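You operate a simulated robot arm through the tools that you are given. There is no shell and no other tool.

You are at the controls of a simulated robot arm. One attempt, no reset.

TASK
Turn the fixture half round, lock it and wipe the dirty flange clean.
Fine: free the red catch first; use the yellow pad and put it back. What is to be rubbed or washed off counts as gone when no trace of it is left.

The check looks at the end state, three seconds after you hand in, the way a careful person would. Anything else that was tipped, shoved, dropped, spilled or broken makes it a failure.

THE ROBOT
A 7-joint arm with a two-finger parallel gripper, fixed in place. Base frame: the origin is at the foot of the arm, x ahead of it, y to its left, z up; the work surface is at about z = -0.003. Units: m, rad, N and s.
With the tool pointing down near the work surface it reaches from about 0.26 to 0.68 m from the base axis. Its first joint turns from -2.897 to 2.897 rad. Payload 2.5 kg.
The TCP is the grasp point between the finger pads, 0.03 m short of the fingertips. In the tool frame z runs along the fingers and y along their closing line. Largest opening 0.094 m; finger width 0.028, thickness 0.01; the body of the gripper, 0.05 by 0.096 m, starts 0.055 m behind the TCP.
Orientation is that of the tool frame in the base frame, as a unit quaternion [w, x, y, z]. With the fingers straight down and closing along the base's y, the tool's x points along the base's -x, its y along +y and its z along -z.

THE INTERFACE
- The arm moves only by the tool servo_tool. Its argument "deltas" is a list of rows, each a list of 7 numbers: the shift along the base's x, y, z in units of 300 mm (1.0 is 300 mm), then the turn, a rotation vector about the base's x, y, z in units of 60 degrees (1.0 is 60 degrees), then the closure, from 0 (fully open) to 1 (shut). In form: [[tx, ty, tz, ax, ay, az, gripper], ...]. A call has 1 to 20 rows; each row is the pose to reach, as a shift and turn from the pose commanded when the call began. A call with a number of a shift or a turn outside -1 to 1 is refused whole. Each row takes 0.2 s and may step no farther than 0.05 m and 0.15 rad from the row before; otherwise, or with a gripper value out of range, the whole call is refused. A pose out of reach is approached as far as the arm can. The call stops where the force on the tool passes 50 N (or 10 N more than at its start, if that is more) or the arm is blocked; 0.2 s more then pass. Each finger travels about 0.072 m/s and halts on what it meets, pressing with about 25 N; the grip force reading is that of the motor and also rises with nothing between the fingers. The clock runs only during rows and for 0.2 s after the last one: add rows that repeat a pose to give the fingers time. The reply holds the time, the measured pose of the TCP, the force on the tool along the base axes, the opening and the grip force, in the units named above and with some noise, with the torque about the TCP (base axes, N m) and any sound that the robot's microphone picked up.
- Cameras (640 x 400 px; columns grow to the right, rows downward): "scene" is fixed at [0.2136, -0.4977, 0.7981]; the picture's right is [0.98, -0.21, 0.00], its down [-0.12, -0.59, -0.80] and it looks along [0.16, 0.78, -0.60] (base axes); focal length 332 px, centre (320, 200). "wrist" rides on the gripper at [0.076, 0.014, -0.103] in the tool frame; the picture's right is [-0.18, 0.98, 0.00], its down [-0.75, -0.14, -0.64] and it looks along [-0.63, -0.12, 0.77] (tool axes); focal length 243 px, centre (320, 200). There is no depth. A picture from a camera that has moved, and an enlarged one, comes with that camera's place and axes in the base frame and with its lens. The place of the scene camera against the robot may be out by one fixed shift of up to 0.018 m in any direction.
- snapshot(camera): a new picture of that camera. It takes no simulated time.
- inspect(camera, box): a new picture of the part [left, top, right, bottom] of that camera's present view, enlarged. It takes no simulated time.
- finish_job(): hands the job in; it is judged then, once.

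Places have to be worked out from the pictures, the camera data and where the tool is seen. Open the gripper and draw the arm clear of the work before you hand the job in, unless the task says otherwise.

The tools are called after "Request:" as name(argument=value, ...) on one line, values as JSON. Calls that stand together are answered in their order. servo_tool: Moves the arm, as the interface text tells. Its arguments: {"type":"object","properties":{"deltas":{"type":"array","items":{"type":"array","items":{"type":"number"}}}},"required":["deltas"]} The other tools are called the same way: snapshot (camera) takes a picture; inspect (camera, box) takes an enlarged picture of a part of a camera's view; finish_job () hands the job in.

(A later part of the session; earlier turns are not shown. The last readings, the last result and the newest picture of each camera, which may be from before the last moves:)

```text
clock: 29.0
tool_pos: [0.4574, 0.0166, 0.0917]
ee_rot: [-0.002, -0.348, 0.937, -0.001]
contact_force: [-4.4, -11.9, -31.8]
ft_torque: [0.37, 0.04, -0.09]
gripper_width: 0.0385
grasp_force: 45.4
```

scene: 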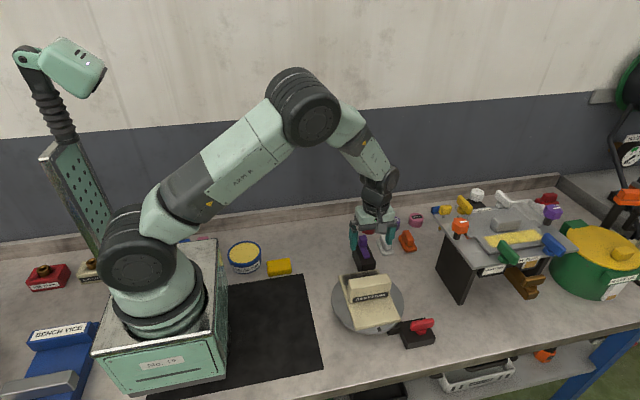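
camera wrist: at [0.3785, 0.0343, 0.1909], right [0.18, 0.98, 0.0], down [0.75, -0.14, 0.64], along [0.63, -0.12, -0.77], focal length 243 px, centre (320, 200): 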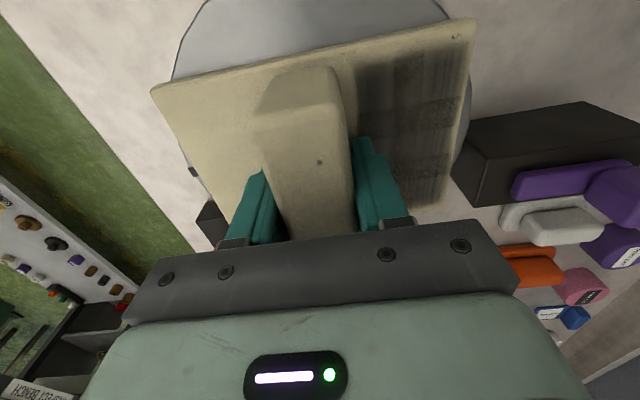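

The load stays modest. I continue and ease the z command back down slightly.

Request:
servo_tool(deltas=[[0, -0.003, -0.004, 0, 0, 0.1, 1], [0, -0.003, -0.006, 0, 0, 0.2, 1], [0, -0.003, -0.006, 0, 0, 0.3, 1], [0, -0.003, -0.006, 0, 0, 0.4, 1], [0, -0.003, -0.006, 0, 0, 0.5, 1]])

Request:
inspect(camera="scene", box=[320, 240, 460, 360])

```text
clock: 30.2
tool_pos: [0.4595, 0.0152, 0.091]
ee_rot: [0.001, -0.579, 0.816, -0.003]
contact_force: [-1.7, -29.1, 16.3]
ft_torque: [0.92, 0.73, -0.07]
gripper_width: 0.0385
grasp_force: 45.5
```

```text
3.33 times, centred on (390, 300) of scene
camera zoom: at [0.2136, -0.4977, 0.7981], right [0.98, -0.21, 0.0], down [-0.12, -0.59, -0.8], along [0.16, 0.78, -0.6], focal length 1107 px, centre (87, -133)
```

zoom: 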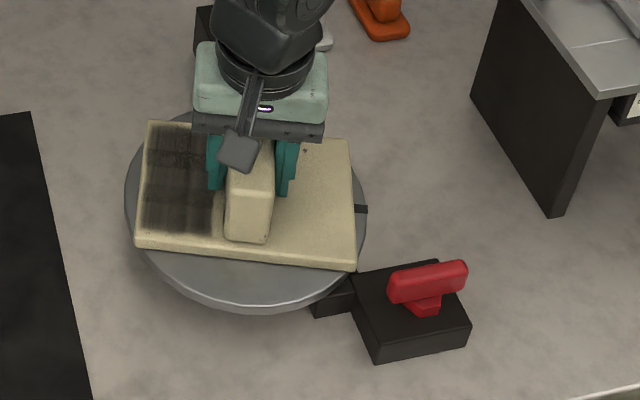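

At about 71° there is 29 N along y because the grasp is slightly off the true axis, which I estimate at (0.460, 0.0205). I correct for that while continuing.

Request:
servo_tool(deltas=[[0.006, -0.008, 0, 0, 0, 0.08, 1], [0.01, -0.01, 0, 0, 0, 0.18, 1], [0.012, -0.01, 0, 0, 0, 0.28, 1], [0.014, -0.01, 0, 0, 0, 0.38, 1], [0.016, -0.008, 0, 0, 0, 0.48, 1]])

```text
clock: 31.4
tool_pos: [0.46, 0.0164, 0.0905]
ee_rot: [0.001, 0.763, -0.646, -0.003]
contact_force: [-35.5, -13.9, 29.8]
ft_torque: [0.92, -1.19, 0.06]
gripper_width: 0.0386
grasp_force: 45.3
```

Now about 100°, with 35 N along -x and some along +z, so I back x off and raise z a touch while turning further.

Request:
servo_tool(deltas=[[-0.008, 0, 0.003, 0, 0, 0.05, 1], [-0.008, 0, 0.003, 0, 0, 0.15, 1], [-0.008, 0.002, 0.003, 0, 0, 0.25, 1], [-0.008, 0.004, 0.003, 0, 0, 0.35, 1]])

```text
clock: 32.4
tool_pos: [0.4606, 0.0161, 0.0915]
ee_rot: [-0.003, 0.869, -0.495, 0.002]
contact_force: [20.4, -5.1, -29.4]
ft_torque: [-0.39, 1.02, -0.12]
gripper_width: 0.0386
grasp_force: 45.0
```

About 121°, with the forces within bounds. I continue with tiny corrections.

Request:
servo_tool(deltas=[[0.004, -0.001, -0.001, 0, 0, 0.1, 1], [0.005, 0.001, -0.001, 0, 0, 0.2, 1], [0.006, 0.003, -0.001, 0, 0, 0.3, 1], [0.006, 0.005, -0.001, 0, 0, 0.4, 1]])

```text
clock: 33.4
tool_pos: [0.4624, 0.0181, 0.0923]
ee_rot: [0.0, 0.953, -0.304, 0.001]
contact_force: [15.9, -10.9, 3.1]
ft_torque: [0.27, 1.22, -0.04]
gripper_width: 0.0385
grasp_force: 45.2
```

About 145° now. I continue toward 170° and look.

Request:
servo_tool(deltas=[[0.003, 0.001, 0, 0, 0, 0.1, 1], [0.004, 0.002, 0, 0, 0, 0.2, 1], [0.005, 0.004, 0, 0, 0, 0.3, 1], [0.006, 0.006, 0, 0, 0, 0.4, 1]])

Request:
inspect(camera="scene", box=[320, 210, 460, 360])

Request:
snapshot(camera="wrist")

```text
clock: 34.4
tool_pos: [0.4615, 0.0193, 0.0902]
ee_rot: [0.001, 0.995, -0.1, -0.001]
contact_force: [-8.5, -24.3, 33.4]
ft_torque: [0.6, -0.3, -0.01]
gripper_width: 0.0387
grasp_force: 44.7
```

```text
2.67 times, centred on (390, 285) of scene
camera zoom: at [0.2136, -0.4977, 0.7981], right [0.98, -0.21, 0.0], down [-0.12, -0.59, -0.8], along [0.16, 0.78, -0.6], focal length 886 px, centre (133, -27)
```

zoom: 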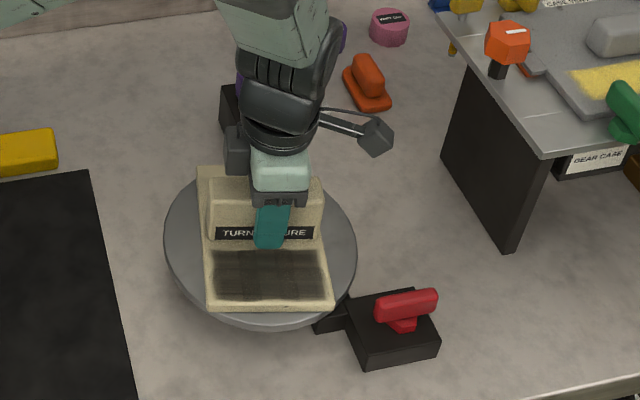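

```text
taken
camera wrist: at [0.5338, -0.0093, 0.1927], right [-0.38, -0.93, 0.0], down [-0.71, 0.29, 0.64], along [-0.6, 0.24, -0.77], focal length 243 px, centre (320, 200)
```

wrist: 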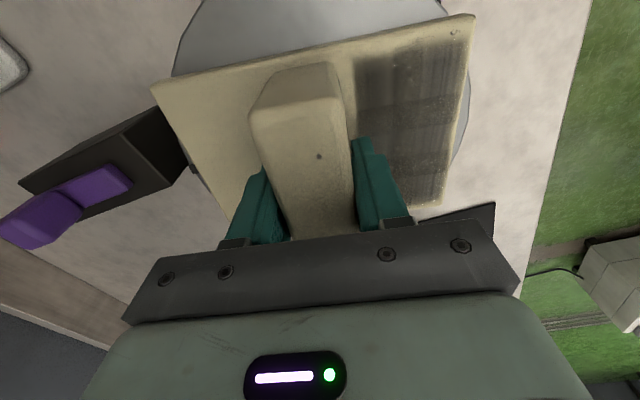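

At about 168.5°, roughly 11.5° remains. I finish the turn with small corrections and feel for a stop or click.

Request:
servo_tool(deltas=[[0, -0.006, 0.003, 0, 0, 0.07, 1], [0, -0.006, 0.003, 0, 0, 0.14, 1], [0, -0.006, 0.003, 0, 0, 0.19, 1], [0, -0.006, 0.003, 0, 0, 0.19, 1]])

Request:
snapshot(camera="wrist")

Request:
inspect(camera="scene", box=[320, 210, 460, 360])

```text
clock: 35.4
tool_pos: [0.463, 0.0205, 0.0906]
ee_rot: [-0.002, 1.0, 0.0, -0.001]
contact_force: [13.6, 2.1, -21.1]
ft_torque: [-0.79, 1.11, -0.18]
gripper_width: 0.0386
grasp_force: 45.1
```

```text
taken
camera wrist: at [0.5381, 0.0055, 0.1926], right [-0.18, -0.98, 0.0], down [-0.75, 0.14, 0.64], along [-0.63, 0.12, -0.77], focal length 243 px, centre (320, 200)
```

wrist: 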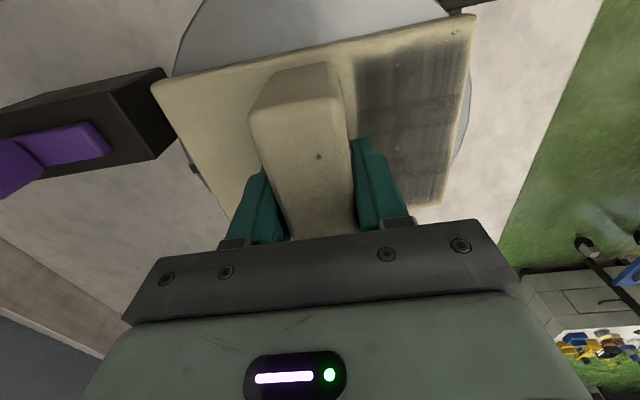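

```text
2.67 times, centred on (390, 285) of scene
camera zoom: at [0.2136, -0.4977, 0.7981], right [0.98, -0.21, 0.0], down [-0.12, -0.59, -0.8], along [0.16, 0.78, -0.6], focal length 886 px, centre (133, -27)
```

zoom: 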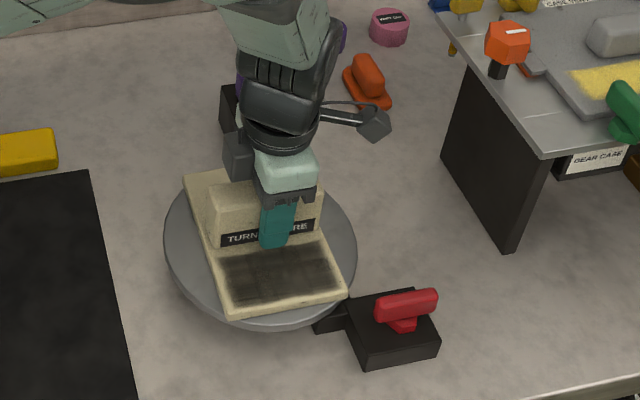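

The fixture reads 180° turned and the dirty flange now faces the front. I release carefully, rise straight up and look again.

Request:
servo_tool(deltas=[[0, 0, 0, 0, 0, 0, 0.8], [0, 0, 0, 0, 0, 0, 0.5], [0, 0, 0, 0, 0, 0, 0.3], [0, 0, 0.15, 0, 0, 0, 0.2], [0, 0, 0.3, 0, 0, 0, 0], [0, 0, 0.45, 0, 0, 0, 0], [0, 0, 0.55, 0, 0, 0, 0], [0, 0, 0.55, 0, 0, 0, 0]])

Request:
snapshot(camera="wrist")

Request:
inspect(camera="wrist", box=[160, 20, 480, 220])

```text
clock: 37.2
tool_pos: [0.4593, 0.0169, 0.2587]
ee_rot: [0.0, 1.0, 0.0, -0.002]
contact_force: [0.2, 0.6, -0.5]
ft_torque: [0.0, 0.01, -0.04]
gripper_width: 0.0938
grasp_force: 0.0
```

```text
taken
camera wrist: at [0.535, 0.0023, 0.3595], right [-0.19, -0.98, 0.0], down [-0.75, 0.14, 0.64], along [-0.63, 0.12, -0.77], focal length 243 px, centre (320, 200)
```

wrist: 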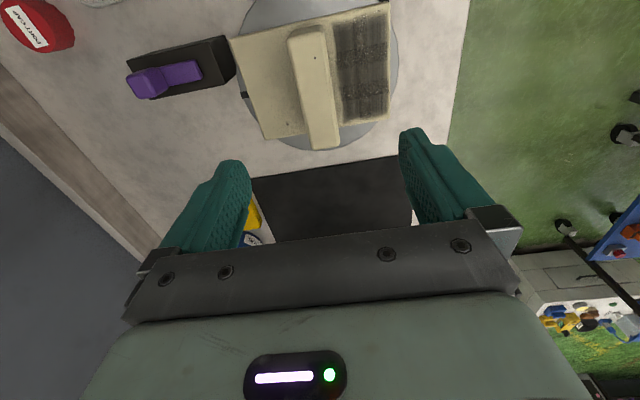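

```text
2.00 times, centred on (320, 120) of wrist
camera zoom: at [0.535, 0.0023, 0.3595], right [-0.19, -0.98, 0.0], down [-0.75, 0.14, 0.64], along [-0.63, 0.12, -0.77], focal length 485 px, centre (320, 360)
```

zoom: 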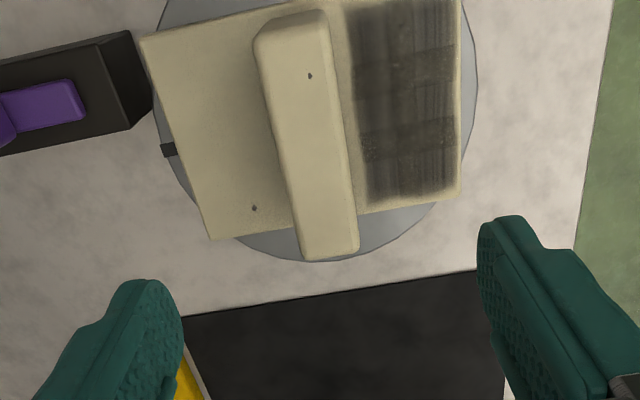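

The index mark now points exactly +y, so the half turn is done. The purple bolt's tongue (z ≈ 0.056) is level with the plate top and on the fixture side, so I take it as the lock. I move above its knob at about (0.4995, 0.202) to grip it along y.

Request:
servo_tool(deltas=[[0.02, 0.1, 0, 0, 0, 0, 0], [0.04, 0.22, 0, 0, 0, 0, 0], [0.07, 0.34, -0.03, 0, 0, 0, 0], [0.1, 0.46, -0.08, 0, 0, 0, 0], [0.134, 0.58, -0.14, 0, 0, 0, 0], [0.134, 0.615, -0.25, 0, 0, 0, 0.2], [0.134, 0.615, -0.36, 0, 0, 0, 0.3], [0.134, 0.615, -0.36, 0, 0, 0, 0.3]])

Request:
snapshot(camera="wrist")

Request:
inspect(camera="scene", box=[310, 190, 450, 290])

```text
clock: 39.0
tool_pos: [0.5027, 0.2044, 0.1501]
ee_rot: [0.0, 1.0, -0.001, -0.002]
contact_force: [-0.6, 0.4, 0.5]
ft_torque: [0.02, -0.01, -0.03]
gripper_width: 0.0657
grasp_force: 0.1
```

```text
taken
camera wrist: at [0.578, 0.1905, 0.2518], right [-0.19, -0.98, 0.0], down [-0.75, 0.14, 0.64], along [-0.63, 0.12, -0.77], focal length 243 px, centre (320, 200)
```

wrist: 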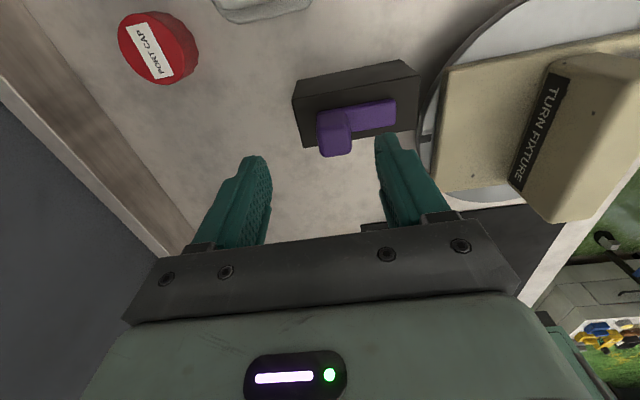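

```text
4.00 times, centred on (380, 240) of scene
camera zoom: at [0.2136, -0.4977, 0.7981], right [0.98, -0.21, 0.0], down [-0.12, -0.59, -0.8], along [0.16, 0.78, -0.6], focal length 1328 px, centre (80, 40)
```

zoom: 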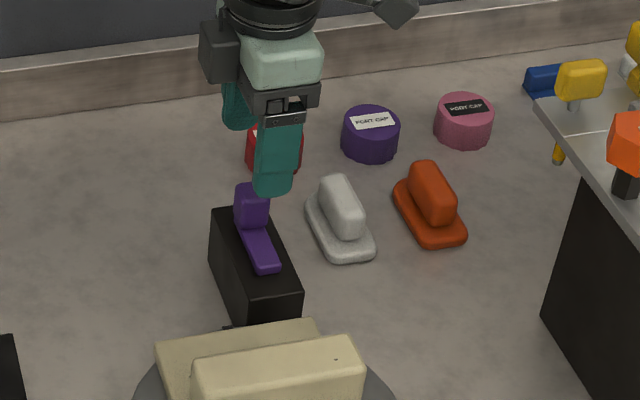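

I enlarge the knob to refine its centre before descending.

Request:
inspect(camera="wrist", box=[280, 50, 440, 170])

```text
3.33 times, centred on (360, 110) of wrist
camera zoom: at [0.578, 0.1905, 0.2518], right [-0.19, -0.98, 0.0], down [-0.75, 0.14, 0.64], along [-0.63, 0.12, -0.77], focal length 809 px, centre (187, 500)
```

zoom: 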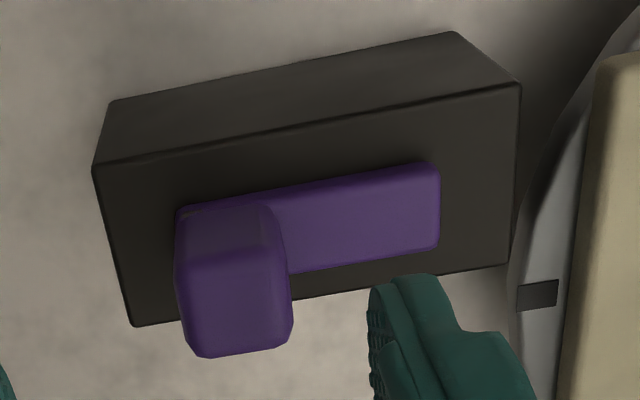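

The knob's top is centred at about (0.496, 0.195). I shift onto it, descend to z ≈ 0.097 and close gently.

Request:
servo_tool(deltas=[[-0.02, -0.027, -0.06, 0, 0, 0, 0.3], [-0.02, -0.027, -0.12, 0, 0, 0, 0.3], [-0.02, -0.027, -0.177, 0, 0, 0, 0.3], [-0.02, -0.027, -0.177, 0, 0, 0, 0.5], [-0.02, -0.027, -0.177, 0, 0, 0, 0.7], [-0.02, -0.027, -0.177, 0, 0, 0, 0.8], [-0.02, -0.027, -0.177, 0, 0, 0, 0.8]])

Request:
inspect(camera="wrist", box=[200, 50, 440, 240])

```text
clock: 40.6
tool_pos: [0.4995, 0.195, 0.097]
ee_rot: [0.0, 1.0, -0.001, 0.001]
contact_force: [9.2, -11.6, 31.0]
ft_torque: [-1.1, -0.14, 0.2]
gripper_width: 0.0293
grasp_force: 9.1
```

```text
2.11 times, centred on (320, 145) of wrist
camera zoom: at [0.5738, 0.1807, 0.1987], right [-0.19, -0.98, 0.0], down [-0.76, 0.14, 0.64], along [-0.63, 0.12, -0.77], focal length 511 px, centre (320, 316)
```

zoom: 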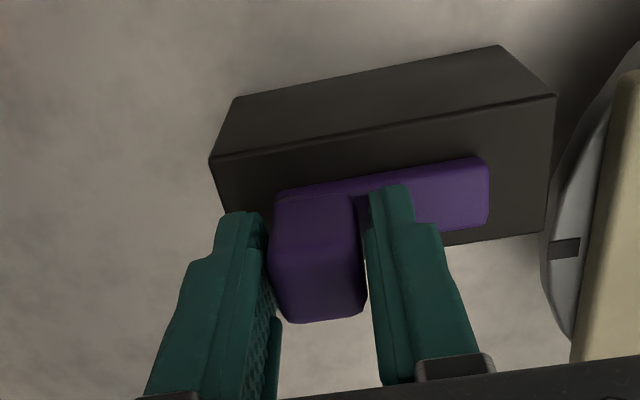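

A 31 N upward load suggests a fingertip is resting on the tongue. I raise 4 mm and then close on the knob.

Request:
servo_tool(deltas=[[0, 0, 0.014, 0, 0, 0, 0.7], [0, 0, 0.014, 0, 0, 0, 0.8], [0, 0, 0.014, 0, 0, 0, 0.9], [0, 0, 0.014, 0, 0, 0, 0.9]])

Request:
inspect(camera="wrist", box=[200, 50, 440, 240])

```text
clock: 41.6
tool_pos: [0.4936, 0.1939, 0.0967]
ee_rot: [0.001, 1.0, 0.0, -0.004]
contact_force: [-8.3, -4.4, -25.4]
ft_torque: [0.05, 0.13, -0.12]
gripper_width: 0.0277
grasp_force: 44.4
```

```text
2.11 times, centred on (320, 145) of wrist
camera zoom: at [0.5709, 0.1812, 0.1981], right [-0.18, -0.98, 0.0], down [-0.75, 0.14, 0.65], along [-0.64, 0.12, -0.76], focal length 511 px, centre (320, 316)
```

zoom: 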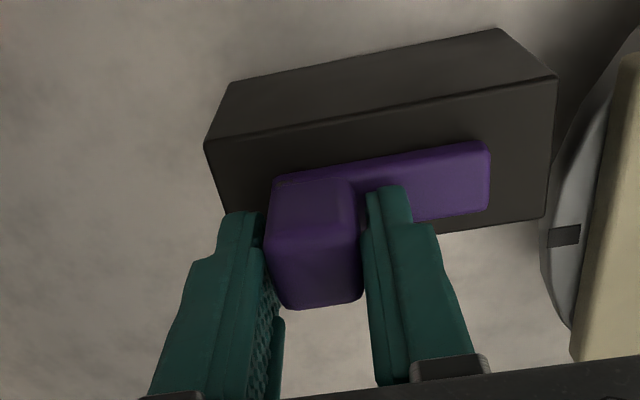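

The knob is held at width 0.028. I relax the z command and try sliding the bolt gently toward -y.

Request:
servo_tool(deltas=[[0, 0, -0.011, 0, 0, 0, 0.9], [0, -0.015, -0.011, 0, 0, 0, 0.9], [0, -0.03, -0.011, 0, 0, 0, 0.9]])

Request:
inspect(camera="wrist", box=[200, 50, 440, 240])

```text
clock: 42.4
tool_pos: [0.4966, 0.1875, 0.0951]
ee_rot: [-0.001, 1.0, 0.0, -0.003]
contact_force: [-41.3, 1.3, 18.8]
ft_torque: [-0.2, 0.08, -0.09]
gripper_width: 0.0275
grasp_force: 45.1
```

```text
2.11 times, centred on (320, 145) of wrist
camera zoom: at [0.5714, 0.1741, 0.1983], right [-0.18, -0.98, 0.0], down [-0.75, 0.14, 0.65], along [-0.64, 0.12, -0.76], focal length 511 px, centre (320, 316)
```

zoom: 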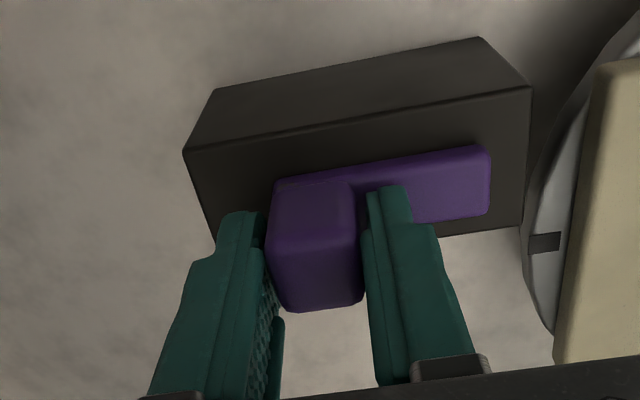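

The bolt slides easily with the tool while the housing stays put. The -41 N along x is just misalignment, so I shift x back 3 mm and keep sliding.

Request:
servo_tool(deltas=[[-0.009, 0, 0.003, 0, 0, 0, 0.9], [-0.009, -0.02, 0.003, 0, 0, 0, 0.9], [-0.009, -0.04, 0.003, 0, 0, 0, 0.9]])

```text
clock: 43.2
tool_pos: [0.4956, 0.1741, 0.0975]
ee_rot: [0.0, 1.0, 0.0, -0.001]
contact_force: [-23.1, 0.9, 3.7]
ft_torque: [0.03, -0.47, 0.11]
gripper_width: 0.0275
grasp_force: 45.3
```

The bolt is out about 20 mm with no resistance. I continue in small steps, watching Fy for the stop.

Request:
servo_tool(deltas=[[-0.004, -0.02, 0, 0, 0, 0, 0.9], [-0.005, -0.04, 0, 0, 0, 0, 0.9], [-0.005, -0.06, 0, 0, 0, 0, 0.9]])

Request:
inspect(camera="wrist", box=[200, 30, 440, 240])

```text
clock: 44.0
tool_pos: [0.4964, 0.1545, 0.097]
ee_rot: [-0.001, 1.0, -0.002, 0.003]
contact_force: [23.7, -0.2, -15.6]
ft_torque: [-0.09, 0.55, 0.01]
gripper_width: 0.0276
grasp_force: 45.3
```

```text
1.90 times, centred on (320, 135) of wrist
camera zoom: at [0.5706, 0.1405, 0.1991], right [-0.19, -0.98, 0.0], down [-0.76, 0.14, 0.64], along [-0.63, 0.12, -0.77], focal length 462 px, centre (320, 324)
```

zoom: 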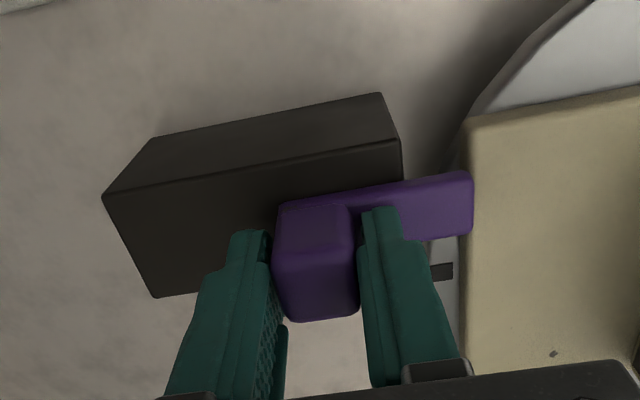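

The bolt is out about 40 mm and its tip is just reaching the plate edge. I continue with smaller steps.

Request:
servo_tool(deltas=[[0.003, -0.015, 0, 0, 0, 0, 0.9], [0.003, -0.03, 0, 0, 0, 0, 0.9], [0.003, -0.045, 0, 0, 0, 0, 0.9]])

Request:
inspect(camera="wrist", box=[200, 30, 440, 240])

Request:
inspect(camera="scene", box=[310, 210, 450, 310])

```text
clock: 44.8
tool_pos: [0.4954, 0.1442, 0.0989]
ee_rot: [-0.001, 1.0, 0.0, 0.001]
contact_force: [29.3, 6.6, -17.3]
ft_torque: [0.0, 0.08, 0.04]
gripper_width: 0.0278
grasp_force: 44.7
```

```text
1.90 times, centred on (320, 135) of wrist
camera zoom: at [0.5695, 0.1302, 0.1999], right [-0.18, -0.98, 0.0], down [-0.75, 0.14, 0.64], along [-0.63, 0.12, -0.77], focal length 462 px, centre (320, 324)
```

zoom: 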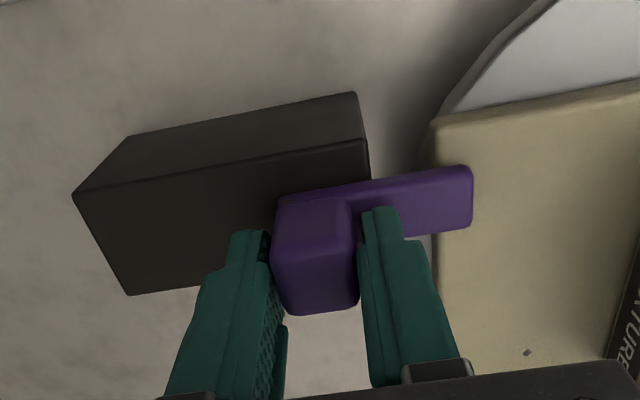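

```text
4.00 times, centred on (380, 260) of scene
camera zoom: at [0.2136, -0.4977, 0.7981], right [0.98, -0.21, 0.0], down [-0.12, -0.59, -0.8], along [0.16, 0.78, -0.6], focal length 1328 px, centre (80, -40)
```

zoom: 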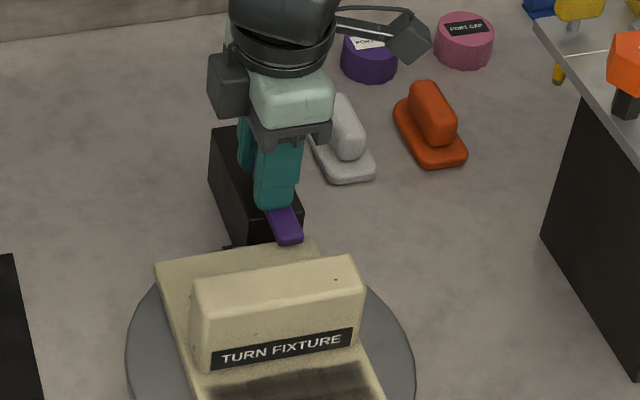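

The tongue now overlaps the plate by about 12 mm and Fy is starting to rise. I push slightly more to confirm the stop.

Request:
servo_tool(deltas=[[0.005, -0.01, -0.003, 0, 0, 0, 0.9], [0.006, -0.02, -0.003, 0, 0, 0, 0.9], [0.006, -0.02, -0.003, 0, 0, 0, 0.9]])

Request:
inspect(camera="wrist", box=[200, 30, 440, 240])

```text
clock: 45.6
tool_pos: [0.4941, 0.1435, 0.098]
ee_rot: [-0.006, 1.0, 0.003, 0.001]
contact_force: [6.0, 38.1, 10.0]
ft_torque: [-0.07, 0.28, 0.29]
gripper_width: 0.0276
grasp_force: 45.1
```

```text
1.90 times, centred on (320, 135) of wrist
camera zoom: at [0.5696, 0.1289, 0.1998], right [-0.18, -0.98, -0.01], down [-0.76, 0.13, 0.64], along [-0.63, 0.12, -0.77], focal length 462 px, centre (320, 324)
```

zoom: 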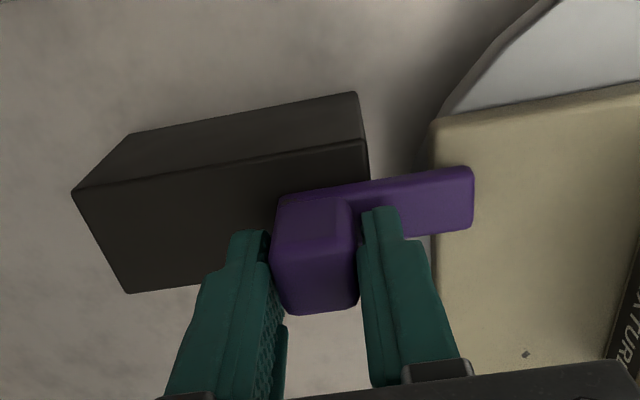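

The bolt has hit a firm stop after about 50 mm of travel, so it is fully thrown. I ease the push, open and rise.

Request:
servo_tool(deltas=[[0, 0.02, 0, 0, 0, 0, 0.9], [0, 0.02, 0, 0, 0, 0, 0.7], [0, 0.02, 0.0, 0, 0, 0, 0.5], [0, 0.02, 0.12, 0, 0, 0, 0.4], [0, 0.02, 0.27, 0, 0, 0, 0.2], [0, 0.02, 0.42, 0, 0, 0, 0], [0, 0.02, 0.5, 0, 0, 0, 0]])

Request:
snapshot(camera="wrist")

Request:
snapshot(camera="scene")

```text
clock: 47.2
tool_pos: [0.4938, 0.1429, 0.2474]
ee_rot: [0.0, 1.0, -0.001, 0.0]
contact_force: [-0.4, -0.1, -0.9]
ft_torque: [-0.01, -0.03, 0.02]
gripper_width: 0.094
grasp_force: 0.1
```

```text
taken
camera wrist: at [0.5696, 0.1289, 0.3486], right [-0.19, -0.98, 0.0], down [-0.75, 0.14, 0.64], along [-0.63, 0.12, -0.77], focal length 243 px, centre (320, 200)
```

wrist: 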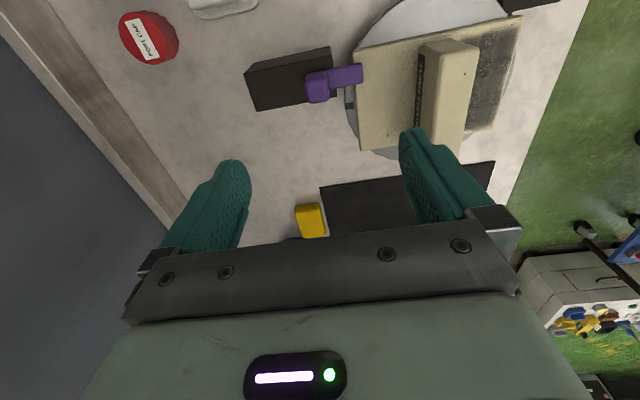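

```text
taken
```

scene: 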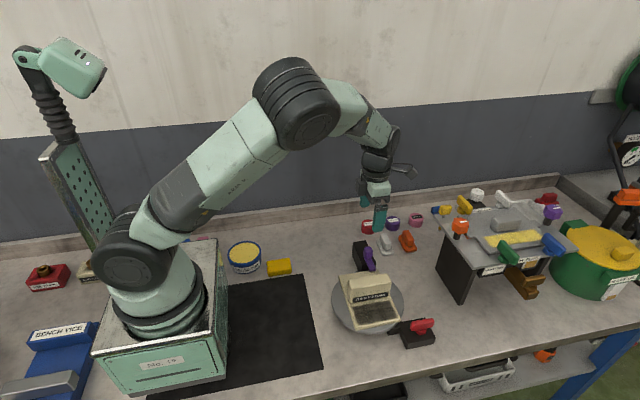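

The bolt is thrown over the plate. To verify the lock, I grip the upright block again and try a very small twist.

Request:
servo_tool(deltas=[[-0.03, -0.12, 0, 0, 0, 0, 0], [-0.07, -0.26, 0, 0, 0, 0, 0], [-0.11, -0.408, 0, 0, 0, 0, 0], [-0.11, -0.408, -0.13, 0, 0, 0, 0], [-0.11, -0.408, -0.28, 0, 0, 0, 0], [-0.11, -0.408, -0.42, 0, 0, 0, 0.2], [-0.11, -0.408, -0.523, 0, 0, 0, 0.4], [-0.11, -0.408, -0.523, 0, 0, 0, 0.5]])

Request:
servo_tool(deltas=[[0, 0, 0, 0, 0, 0, 0.65], [0, 0, 0, 0, 0, 0, 0.75], [0, 0, 0, 0, 0, 0, 1]])

Request:
inspect(camera="wrist", box=[80, 0, 480, 240])

```text
clock: 49.0
tool_pos: [0.4604, 0.0209, 0.0886]
ee_rot: [0.0, 1.0, 0.001, -0.001]
contact_force: [-0.3, -0.5, 0.5]
ft_torque: [0.02, -0.05, 0.01]
gripper_width: 0.0469
grasp_force: 0.1
```

```text
clock: 49.8
tool_pos: [0.4612, 0.0193, 0.0895]
ee_rot: [0.0, 1.0, -0.001, -0.001]
contact_force: [2.2, 1.7, -10.1]
ft_torque: [-0.4, -0.84, 0.06]
gripper_width: 0.0386
grasp_force: 44.7
```

```text
1.60 times, centred on (280, 120) of wrist
camera zoom: at [0.5357, 0.0057, 0.1898], right [-0.19, -0.98, 0.0], down [-0.75, 0.14, 0.64], along [-0.63, 0.12, -0.77], focal length 388 px, centre (384, 328)
```

zoom: 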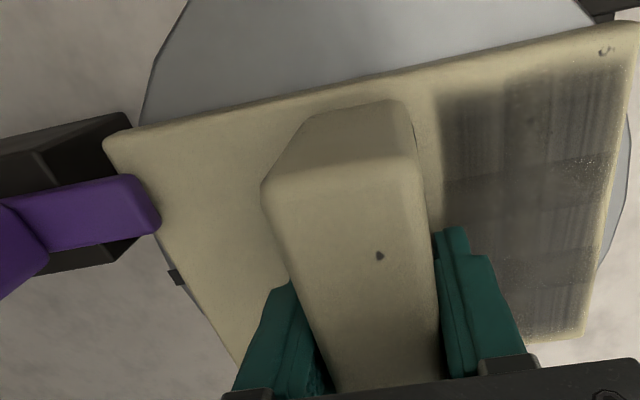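

I have a firm grip on the block with small loads. Now I apply a 4° test twist and read the torque.

Request:
servo_tool(deltas=[[0, 0, 0, 0, 0, -0.03, 1], [0, 0, 0, 0, 0, -0.065, 1]])

Request:
inspect(camera="wrist", box=[80, 0, 480, 240])

```text
clock: 50.4
tool_pos: [0.4598, 0.0194, 0.0888]
ee_rot: [0.0, 0.999, -0.035, -0.002]
contact_force: [-13.0, -2.9, -3.0]
ft_torque: [0.59, -1.23, 0.1]
gripper_width: 0.0385
grasp_force: 44.7
```

```text
1.60 times, centred on (280, 120) of wrist
camera zoom: at [0.5349, 0.0005, 0.1896], right [-0.25, -0.97, 0.0], down [-0.74, 0.19, 0.65], along [-0.63, 0.16, -0.76], focal length 388 px, centre (384, 328)
```

zoom: 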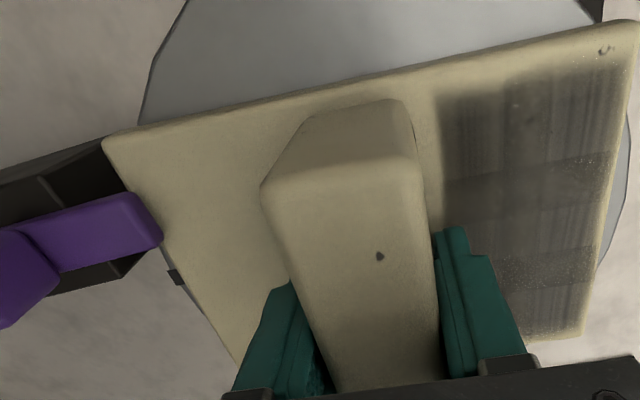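

The fixture moved with the tool at only 0.1 N m, so the bolt alone does not hold it. I turn it back to 180° and test the other direction for a stop.

Request:
servo_tool(deltas=[[0, 0, 0, 0, 0, 0.03, 1], [0, 0, 0, 0, 0, 0.065, 1], [0, 0, 0, 0, 0, 0.065, 1]])

Request:
servo_tool(deltas=[[0, 0, 0, 0, 0, 0.02, 1], [0, 0, 0, 0, 0, 0.04, 1], [0, 0, 0, 0, 0, 0.05, 1]])

Request:
inspect(camera="wrist", box=[80, 0, 480, 240])

```text
clock: 51.2
tool_pos: [0.4593, 0.02, 0.0896]
ee_rot: [0.0, 1.0, -0.002, -0.003]
contact_force: [-20.9, -1.9, -18.7]
ft_torque: [0.3, -0.68, 0.0]
gripper_width: 0.0383
grasp_force: 44.9
```

```text
clock: 52.0
tool_pos: [0.4613, 0.0197, 0.0907]
ee_rot: [0.0, 1.0, 0.025, -0.001]
contact_force: [-16.4, -1.8, -21.4]
ft_torque: [-0.09, 0.31, -1.31]
gripper_width: 0.0396
grasp_force: 45.3
```

```text
1.60 times, centred on (280, 120) of wrist
camera zoom: at [0.5376, 0.0097, 0.1907], right [-0.13, -0.99, 0.0], down [-0.76, 0.1, 0.64], along [-0.64, 0.09, -0.76], focal length 388 px, centre (384, 328)
```

zoom: 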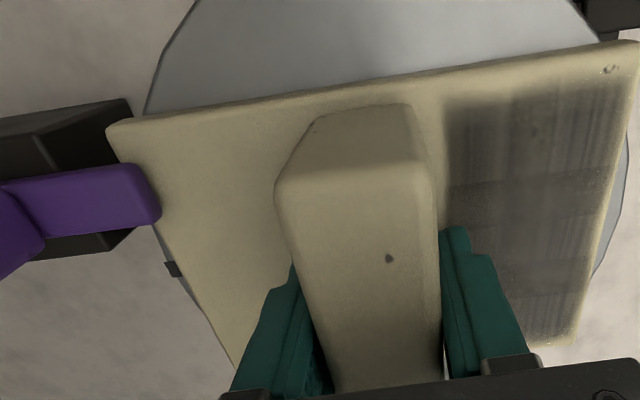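

There is a firm stop in this direction (-1.3 N m) just about at 180°, so the half turn ends there. I twist back slightly to see whether it is held now that it sits on the stop.

Request:
servo_tool(deltas=[[0, 0, 0, 0, 0, -0.03, 1], [0, 0, 0, 0, 0, -0.06, 1]])

Request:
servo_tool(deltas=[[0, 0, 0, 0, 0, -0.03, 1], [0, 0, 0, 0, 0, -0.05, 1]])

Request:
inspect(camera="wrist", box=[80, 0, 480, 240])

```text
clock: 52.6
tool_pos: [0.4622, 0.0202, 0.0897]
ee_rot: [0.001, 1.0, -0.005, 0.0]
contact_force: [-14.2, -4.5, -23.0]
ft_torque: [0.25, -0.06, 0.13]
gripper_width: 0.0385
grasp_force: 44.5
```

```text
clock: 53.2
tool_pos: [0.4621, 0.0205, 0.089]
ee_rot: [0.001, 0.999, -0.032, -0.002]
contact_force: [-20.0, -9.6, -16.6]
ft_torque: [0.72, -0.26, 0.16]
gripper_width: 0.0384
grasp_force: 44.6
```

```text
1.60 times, centred on (280, 120) of wrist
camera zoom: at [0.5369, 0.0009, 0.1913], right [-0.25, -0.97, 0.0], down [-0.74, 0.19, 0.64], along [-0.62, 0.16, -0.76], focal length 388 px, centre (384, 328)
```

zoom: 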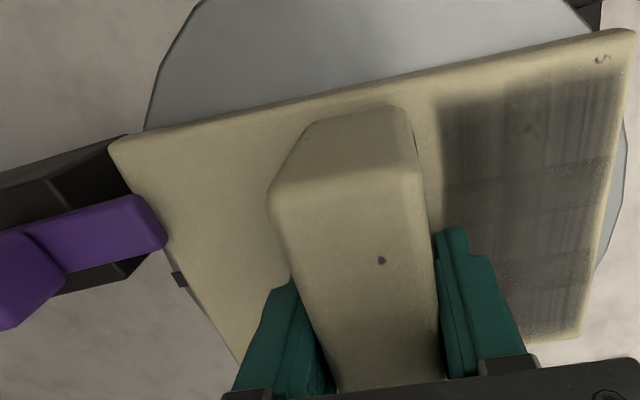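

It still turns freely, so the purple bolt does not engage anything. I return the fixture to the 180° stop, release it, and next see whether the red catch locks it in this position.

Request:
servo_tool(deltas=[[0, 0, 0, 0, 0, 0.03, 1], [0, 0, 0, 0, 0, 0.06, 1], [0, 0, 0, 0, 0, 0.075, 1], [0, 0, 0, 0, 0, 0.075, 1]])

Request:
servo_tool(deltas=[[0, 0, 0, 0, 0, 0, 0.8], [0, 0, 0, 0, 0, 0, 0.5], [0, 0, 0, 0, 0, 0, 0.3], [0, 0, 0.15, 0, 0, 0, 0.2], [0, 0, 0.3, 0, 0, 0, 0], [0, 0, 0.4, 0, 0, 0, 0], [0, 0, 0.4, 0, 0, 0, 0]])

Request:
inspect(camera="wrist", box=[100, 0, 460, 200])

Request:
inspect(camera="scene", box=[320, 210, 460, 360])

```text
clock: 54.2
tool_pos: [0.4623, 0.0187, 0.0904]
ee_rot: [-0.001, 1.0, 0.007, -0.002]
contact_force: [-15.0, -6.4, -12.0]
ft_torque: [-0.06, 0.4, -1.3]
gripper_width: 0.0387
grasp_force: 45.3
```

```text
clock: 55.8
tool_pos: [0.4633, 0.0204, 0.2127]
ee_rot: [0.0, 1.0, 0.006, -0.001]
contact_force: [-0.1, 0.8, 0.5]
ft_torque: [0.01, -0.05, 0.03]
gripper_width: 0.0939
grasp_force: 0.1
```

```text
1.78 times, centred on (280, 100) of wrist
camera zoom: at [0.5373, 0.0075, 0.3135], right [-0.17, -0.99, 0.0], down [-0.75, 0.13, 0.64], along [-0.63, 0.11, -0.77], focal length 431 px, centre (391, 378)
```

zoom: 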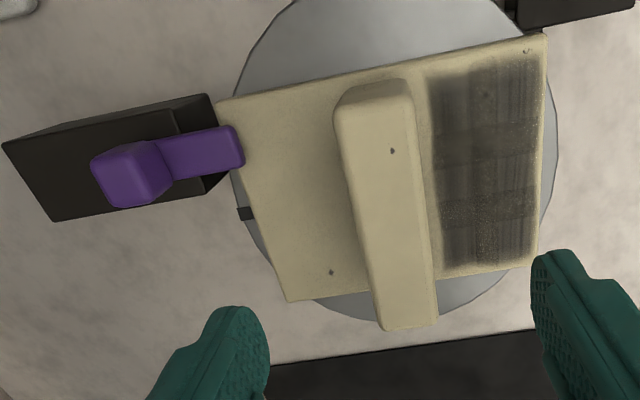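

```text
2.67 times, centred on (390, 285) of scene
camera zoom: at [0.2136, -0.4977, 0.7981], right [0.98, -0.21, 0.0], down [-0.12, -0.59, -0.8], along [0.16, 0.78, -0.6], focal length 886 px, centre (133, -27)
```

zoom: 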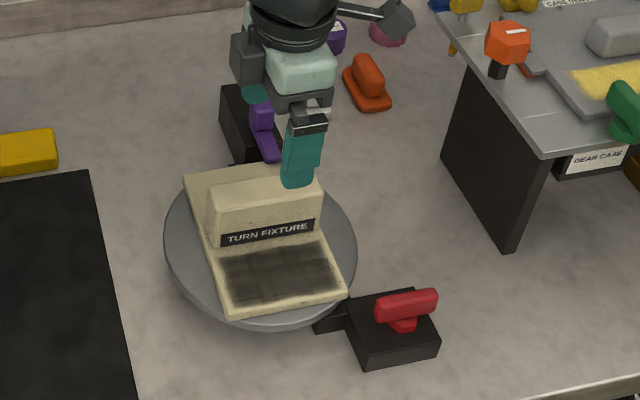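

The fixture rests at the 180° stop, but the thrown purple bolt does not hold it. I go to the red handle, re-grip it along its present x direction, and turn it back.

Request:
servo_tool(deltas=[[0.08, -0.08, 0, 0, 0, -0.006, 0.2], [0.17, -0.18, 0, 0, 0, -0.011, 0.4], [0.26, -0.28, 0, 0, 0, -0.011, 0.5], [0.342, -0.363, 0, 0, 0, -0.011, 0.5], [0.342, -0.363, -0.12, 0, 0, -0.011, 0.5], [0.342, -0.363, -0.25, 0, 0, -0.011, 0.5], [0.342, -0.363, -0.37, 0, 0, -0.011, 0.5], [0.342, -0.363, -0.37, 0, 0, -0.011, 0.5]])

Request:
inspect(camera="wrist", box=[200, 40, 440, 240])

```text
clock: 57.6
tool_pos: [0.5633, -0.0894, 0.0969]
ee_rot: [0.0, 1.0, 0.001, 0.0]
contact_force: [0.4, 0.8, -0.5]
ft_torque: [0.02, 0.01, 0.01]
gripper_width: 0.047
grasp_force: 0.1
```

```text
2.00 times, centred on (320, 140) of wrist
camera zoom: at [0.6379, -0.1035, 0.1992], right [-0.18, -0.98, 0.0], down [-0.75, 0.14, 0.64], along [-0.63, 0.12, -0.77], focal length 485 px, centre (320, 320)
```

zoom: 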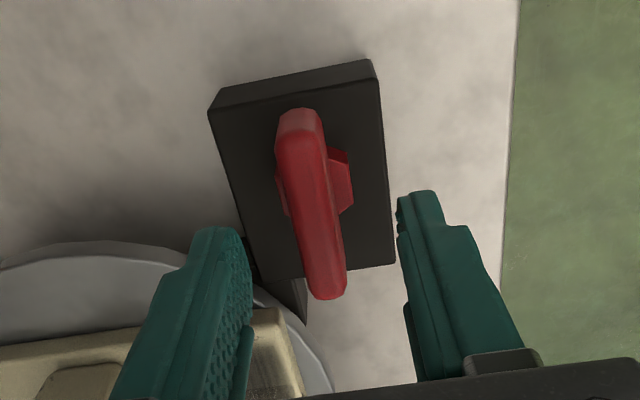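

The bar sits centred between the fingers. I descend and close on it.

Request:
servo_tool(deltas=[[0.007, 0, -0.035, 0, 0, 0, 0.5], [0.007, 0, -0.065, 0, 0, 0, 0.6], [0.007, 0, -0.065, 0, 0, 0, 0.8], [0.007, 0, -0.065, 0, 0, 0, 0.9], [0.007, 0, -0.065, 0, 0, 0, 1]])

```text
clock: 58.8
tool_pos: [0.5661, -0.0878, 0.078]
ee_rot: [-0.001, 1.0, 0.001, -0.001]
contact_force: [1.2, 10.8, -1.3]
ft_torque: [-0.09, 0.06, -0.24]
gripper_width: 0.0136
grasp_force: 45.1
```

The grip on the bar is good at 0.0136. I turn the handle back -90° toward its original position, in two parts.

Request:
servo_tool(deltas=[[0, 0, 0, 0, 0, -0.1, 1], [0, 0, 0, 0, 0, -0.2, 1], [0, 0, 0, 0, 0, -0.3, 1], [0, 0, 0, 0, 0, -0.4, 1], [0, 0, 0, 0, 0, -0.5, 1], [0, 0, 0, 0, 0, -0.6, 1], [0, 0, 0, 0, 0, -0.7, 1]])

Request:
servo_tool(deltas=[[0, 0, 0, 0, 0, -0.1, 1], [0, 0, 0, 0, 0, -0.2, 1], [0, 0, 0, 0, 0, -0.3, 1], [0, 0, 0, 0, 0, -0.4, 1], [0, 0, 0, 0, 0, -0.5, 1], [0, 0, 0, 0, 0, -0.6, 1], [0, 0, 0, 0, 0, -0.7, 1]])

Request:
snapshot(camera="wrist")

```text
clock: 60.4
tool_pos: [0.5658, -0.0884, 0.077]
ee_rot: [0.0, 0.934, -0.358, -0.003]
contact_force: [-24.8, 13.1, 2.5]
ft_torque: [1.08, 0.96, 0.05]
gripper_width: 0.0138
grasp_force: 44.7
```

```text
clock: 62.0
tool_pos: [0.5664, -0.0899, 0.078]
ee_rot: [0.002, 0.744, -0.668, -0.003]
contact_force: [-36.1, 8.7, 3.6]
ft_torque: [0.54, -0.11, 0.03]
gripper_width: 0.0136
grasp_force: 45.1
```

```text
taken
camera wrist: at [0.5593, -0.1664, 0.1804], right [-1.0, 0.08, 0.01], down [0.07, 0.76, 0.64], along [0.04, 0.64, -0.77], focal length 243 px, centre (320, 200)
```

wrist: 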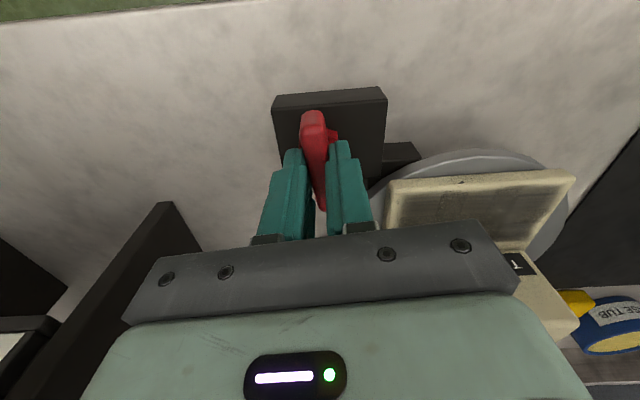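

About 6° remains. I relieve the x load and finish the turn until it meets its stop.

Request:
servo_tool(deltas=[[-0.007, 0, 0, 0, 0, -0.03, 1], [-0.007, 0, 0, 0, 0, -0.06, 1], [-0.007, 0, 0, 0, 0, -0.09, 1], [-0.007, 0, 0, 0, 0, -0.11, 1]])

```text
clock: 63.0
tool_pos: [0.5664, -0.0886, 0.0794]
ee_rot: [0.0, -0.704, 0.71, 0.001]
contact_force: [-20.0, 1.4, -2.0]
ft_torque: [1.16, 0.28, 0.45]
gripper_width: 0.0135
grasp_force: 44.8
```

The torque is starting to rise at the original angle, so the handle is back at its engaged stop. I release, rise and move over the fixture for another test twist.

Request:
servo_tool(deltas=[[0, 0, 0, 0, 0, 0.01, 0.8], [0, 0, 0, 0, 0, 0.01, 0.5], [0, 0, 0.1, 0, 0, 0.01, 0.5], [0, 0, 0.25, 0, 0, 0.01, 0.3], [0, 0, 0.43, 0, 0, 0.01, 0], [-0.05, 0.06, 0.45, 0, 0, -0.1, 0], [-0.12, 0.14, 0.45, 0, 0, -0.22, 0], [-0.19, 0.22, 0.45, 0, 0, -0.34, 0], [-0.26, 0.3, 0.45, 0, 0, -0.46, 0], [-0.346, 0.363, 0.45, 0, 0, -0.58, 0], [-0.346, 0.363, 0.45, 0, 0, -0.7, 0]])

Request:
servo_tool(deltas=[[0, 0, 0, 0, 0, -0.12, 0], [0, 0, 0, 0, 0, -0.24, 0], [0, 0, 0, 0, 0, -0.36, 0], [0, 0, 0, 0, 0, -0.48, 0], [0, 0, 0, 0, 0, -0.6, 0], [0, 0, 0, 0, 0, -0.72, 0], [0, 0, 0, 0, 0, -0.807, 0], [0, 0, 0, 0, 0, -0.807, 0]])

Request:
snapshot(camera="wrist")

Request:
inspect(camera="scene", box=[320, 210, 460, 360])

```text
refused: row 5 steps farther than a row can; nothing moved
```

```text
clock: 64.8
tool_pos: [0.5672, -0.0831, 0.0802]
ee_rot: [0.004, -0.351, 0.936, 0.001]
contact_force: [13.5, 12.9, -4.0]
ft_torque: [0.24, -0.49, -1.09]
gripper_width: 0.094
grasp_force: 0.2
```

```text
taken
camera wrist: at [0.4987, -0.1228, 0.1809], right [-0.51, 0.86, 0.0], down [0.66, 0.38, 0.65], along [0.56, 0.33, -0.76], focal length 243 px, centre (320, 200)
```

wrist: 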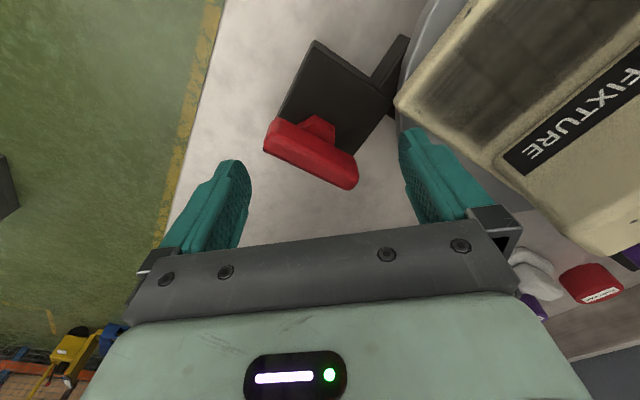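

```text
2.67 times, centred on (390, 285) of scene
camera zoom: at [0.2136, -0.4977, 0.7981], right [0.98, -0.21, 0.0], down [-0.12, -0.59, -0.8], along [0.16, 0.78, -0.6], focal length 886 px, centre (133, -27)
```

zoom: 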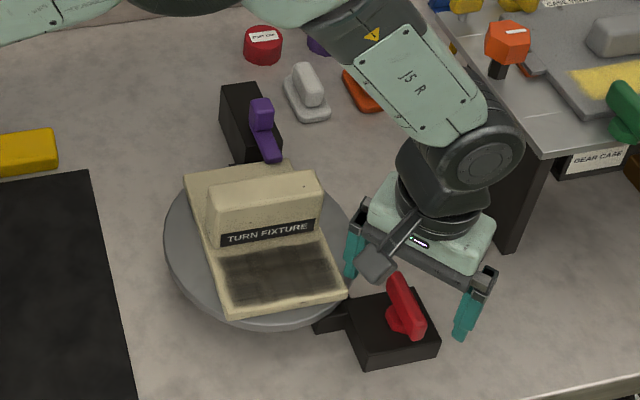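

My first call was refused for a step size, so the second one rotated the tool in place while opening, and the contact stopped it. A finger may be touching the plate corner, so I rise straight up and do nothing else.

Request:
servo_tool(deltas=[[0, 0, 0.08, 0, 0, 0, 0], [0, 0, 0.2, 0, 0, 0, 0], [0, 0, 0.33, 0, 0, 0, 0], [0, 0, 0.43, 0, 0, 0, 0], [0, 0, 0.43, 0, 0, 0, 0]])

Request:
snapshot(camera="wrist")

Request:
inspect(camera="scene", box=[320, 210, 460, 360])

```text
clock: 66.0
tool_pos: [0.5682, -0.088, 0.209]
ee_rot: [0.002, -0.351, 0.936, 0.0]
contact_force: [0.0, -0.3, 0.2]
ft_torque: [0.01, 0.02, -0.01]
gripper_width: 0.0941
grasp_force: 0.1
```

```text
taken
camera wrist: at [0.4999, -0.1267, 0.3104], right [-0.51, 0.86, 0.0], down [0.66, 0.39, 0.64], along [0.55, 0.33, -0.77], focal length 243 px, centre (320, 200)
```

wrist: 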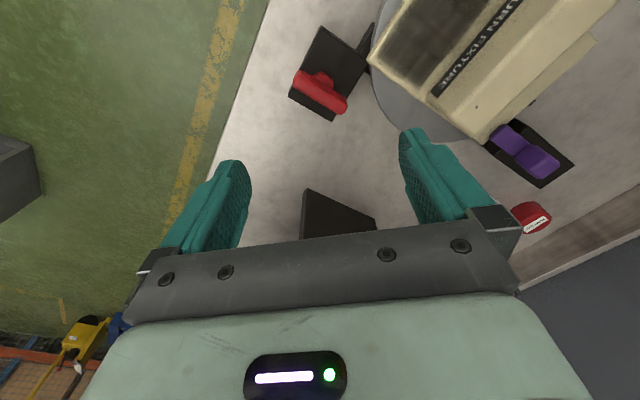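

```text
2.67 times, centred on (390, 285) of scene
camera zoom: at [0.2136, -0.4977, 0.7981], right [0.98, -0.21, 0.0], down [-0.12, -0.59, -0.8], along [0.16, 0.78, -0.6], focal length 886 px, centre (133, -27)
```

zoom: 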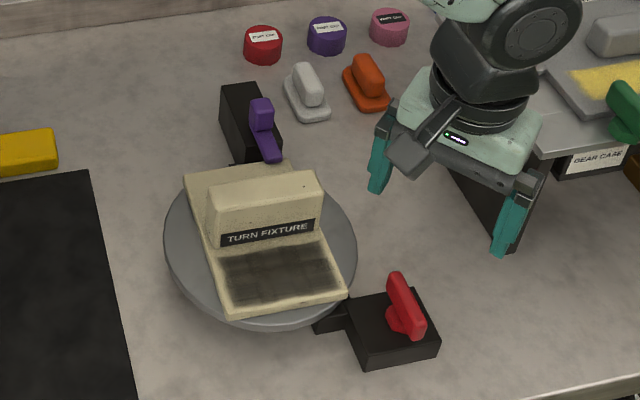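

Everything looks undisturbed, and the red bar is back at its original angle. I move over the upright block and rotate the tool to 0°, staying high.

Request:
servo_tool(deltas=[[-0.05, 0.05, 0, 0, 0, -0.1, 0], [-0.11, 0.12, 0, 0, 0, -0.2, 0], [-0.17, 0.19, 0, 0, 0, -0.3, 0], [-0.23, 0.26, 0, 0, 0, -0.4, 0], [-0.3, 0.32, 0, 0, 0, -0.5, 0], [-0.355, 0.36, 0, 0, 0, -0.6, 0], [-0.355, 0.36, 0, 0, 0, -0.686, 0], [-0.355, 0.36, 0, 0, 0, -0.686, 0]])

Request:
snapshot(camera="wrist")

```text
clock: 67.8
tool_pos: [0.4593, 0.0199, 0.2085]
ee_rot: [0.0, 0.001, 1.0, 0.001]
contact_force: [-0.2, -0.5, -0.3]
ft_torque: [0.03, 0.0, -0.03]
gripper_width: 0.094
grasp_force: 0.0
```

```text
taken
camera wrist: at [0.382, 0.0347, 0.3093], right [0.19, 0.98, 0.0], down [0.75, -0.14, 0.64], along [0.63, -0.12, -0.77], focal length 243 px, centre (320, 200)
```

wrist: 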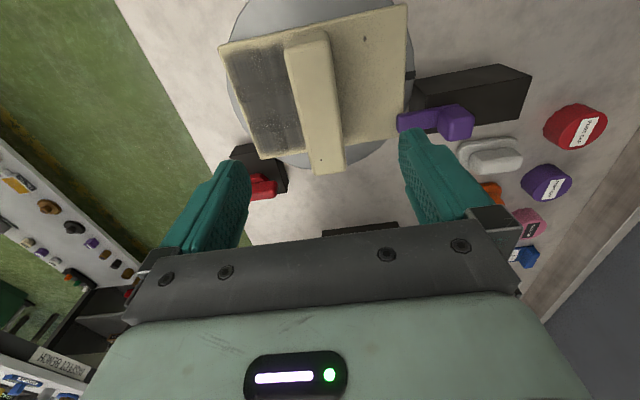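

I descend onto the block and grip it for the test twist.

Request:
servo_tool(deltas=[[0.005, 0, -0.12, 0, 0, 0, 0], [0.005, 0, -0.24, 0, 0, 0, 0.2], [0.005, 0, -0.35, 0, 0, 0, 0.4], [0.005, 0, -0.395, 0, 0, 0, 0.5], [0.005, 0, -0.395, 0, 0, 0, 0.65], [0.005, 0, -0.395, 0, 0, 0, 0.8], [0.005, 0, -0.395, 0, 0, 0, 1]])

```text
clock: 69.4
tool_pos: [0.4616, 0.0202, 0.0891]
ee_rot: [0.0, 0.001, 1.0, -0.001]
contact_force: [-4.1, -7.9, 3.9]
ft_torque: [0.47, 0.41, -0.03]
gripper_width: 0.0383
grasp_force: 45.5
```

The grip is balanced. Now I twist -4° and read the torque.

Request:
servo_tool(deltas=[[0, 0, 0, 0, 0, -0.03, 1], [0, 0, 0, 0, 0, -0.065, 1]])

Request:
snapshot(camera="wrist")

```text
clock: 70.0
tool_pos: [0.4623, 0.0193, 0.0898]
ee_rot: [0.002, 0.034, 0.999, -0.001]
contact_force: [9.7, -8.5, -16.3]
ft_torque: [0.08, 0.2, 1.6]
gripper_width: 0.0399
grasp_force: 44.6
```

```text
taken
camera wrist: at [0.3851, 0.0396, 0.1912], right [0.25, 0.97, 0.0], down [0.74, -0.19, 0.64], along [0.62, -0.16, -0.76], focal length 243 px, centre (320, 200)
```

wrist: 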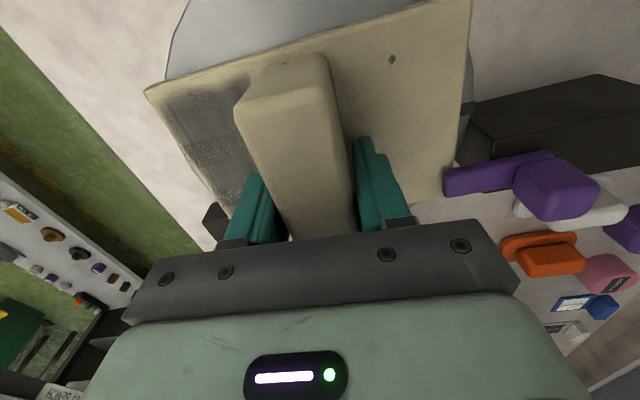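

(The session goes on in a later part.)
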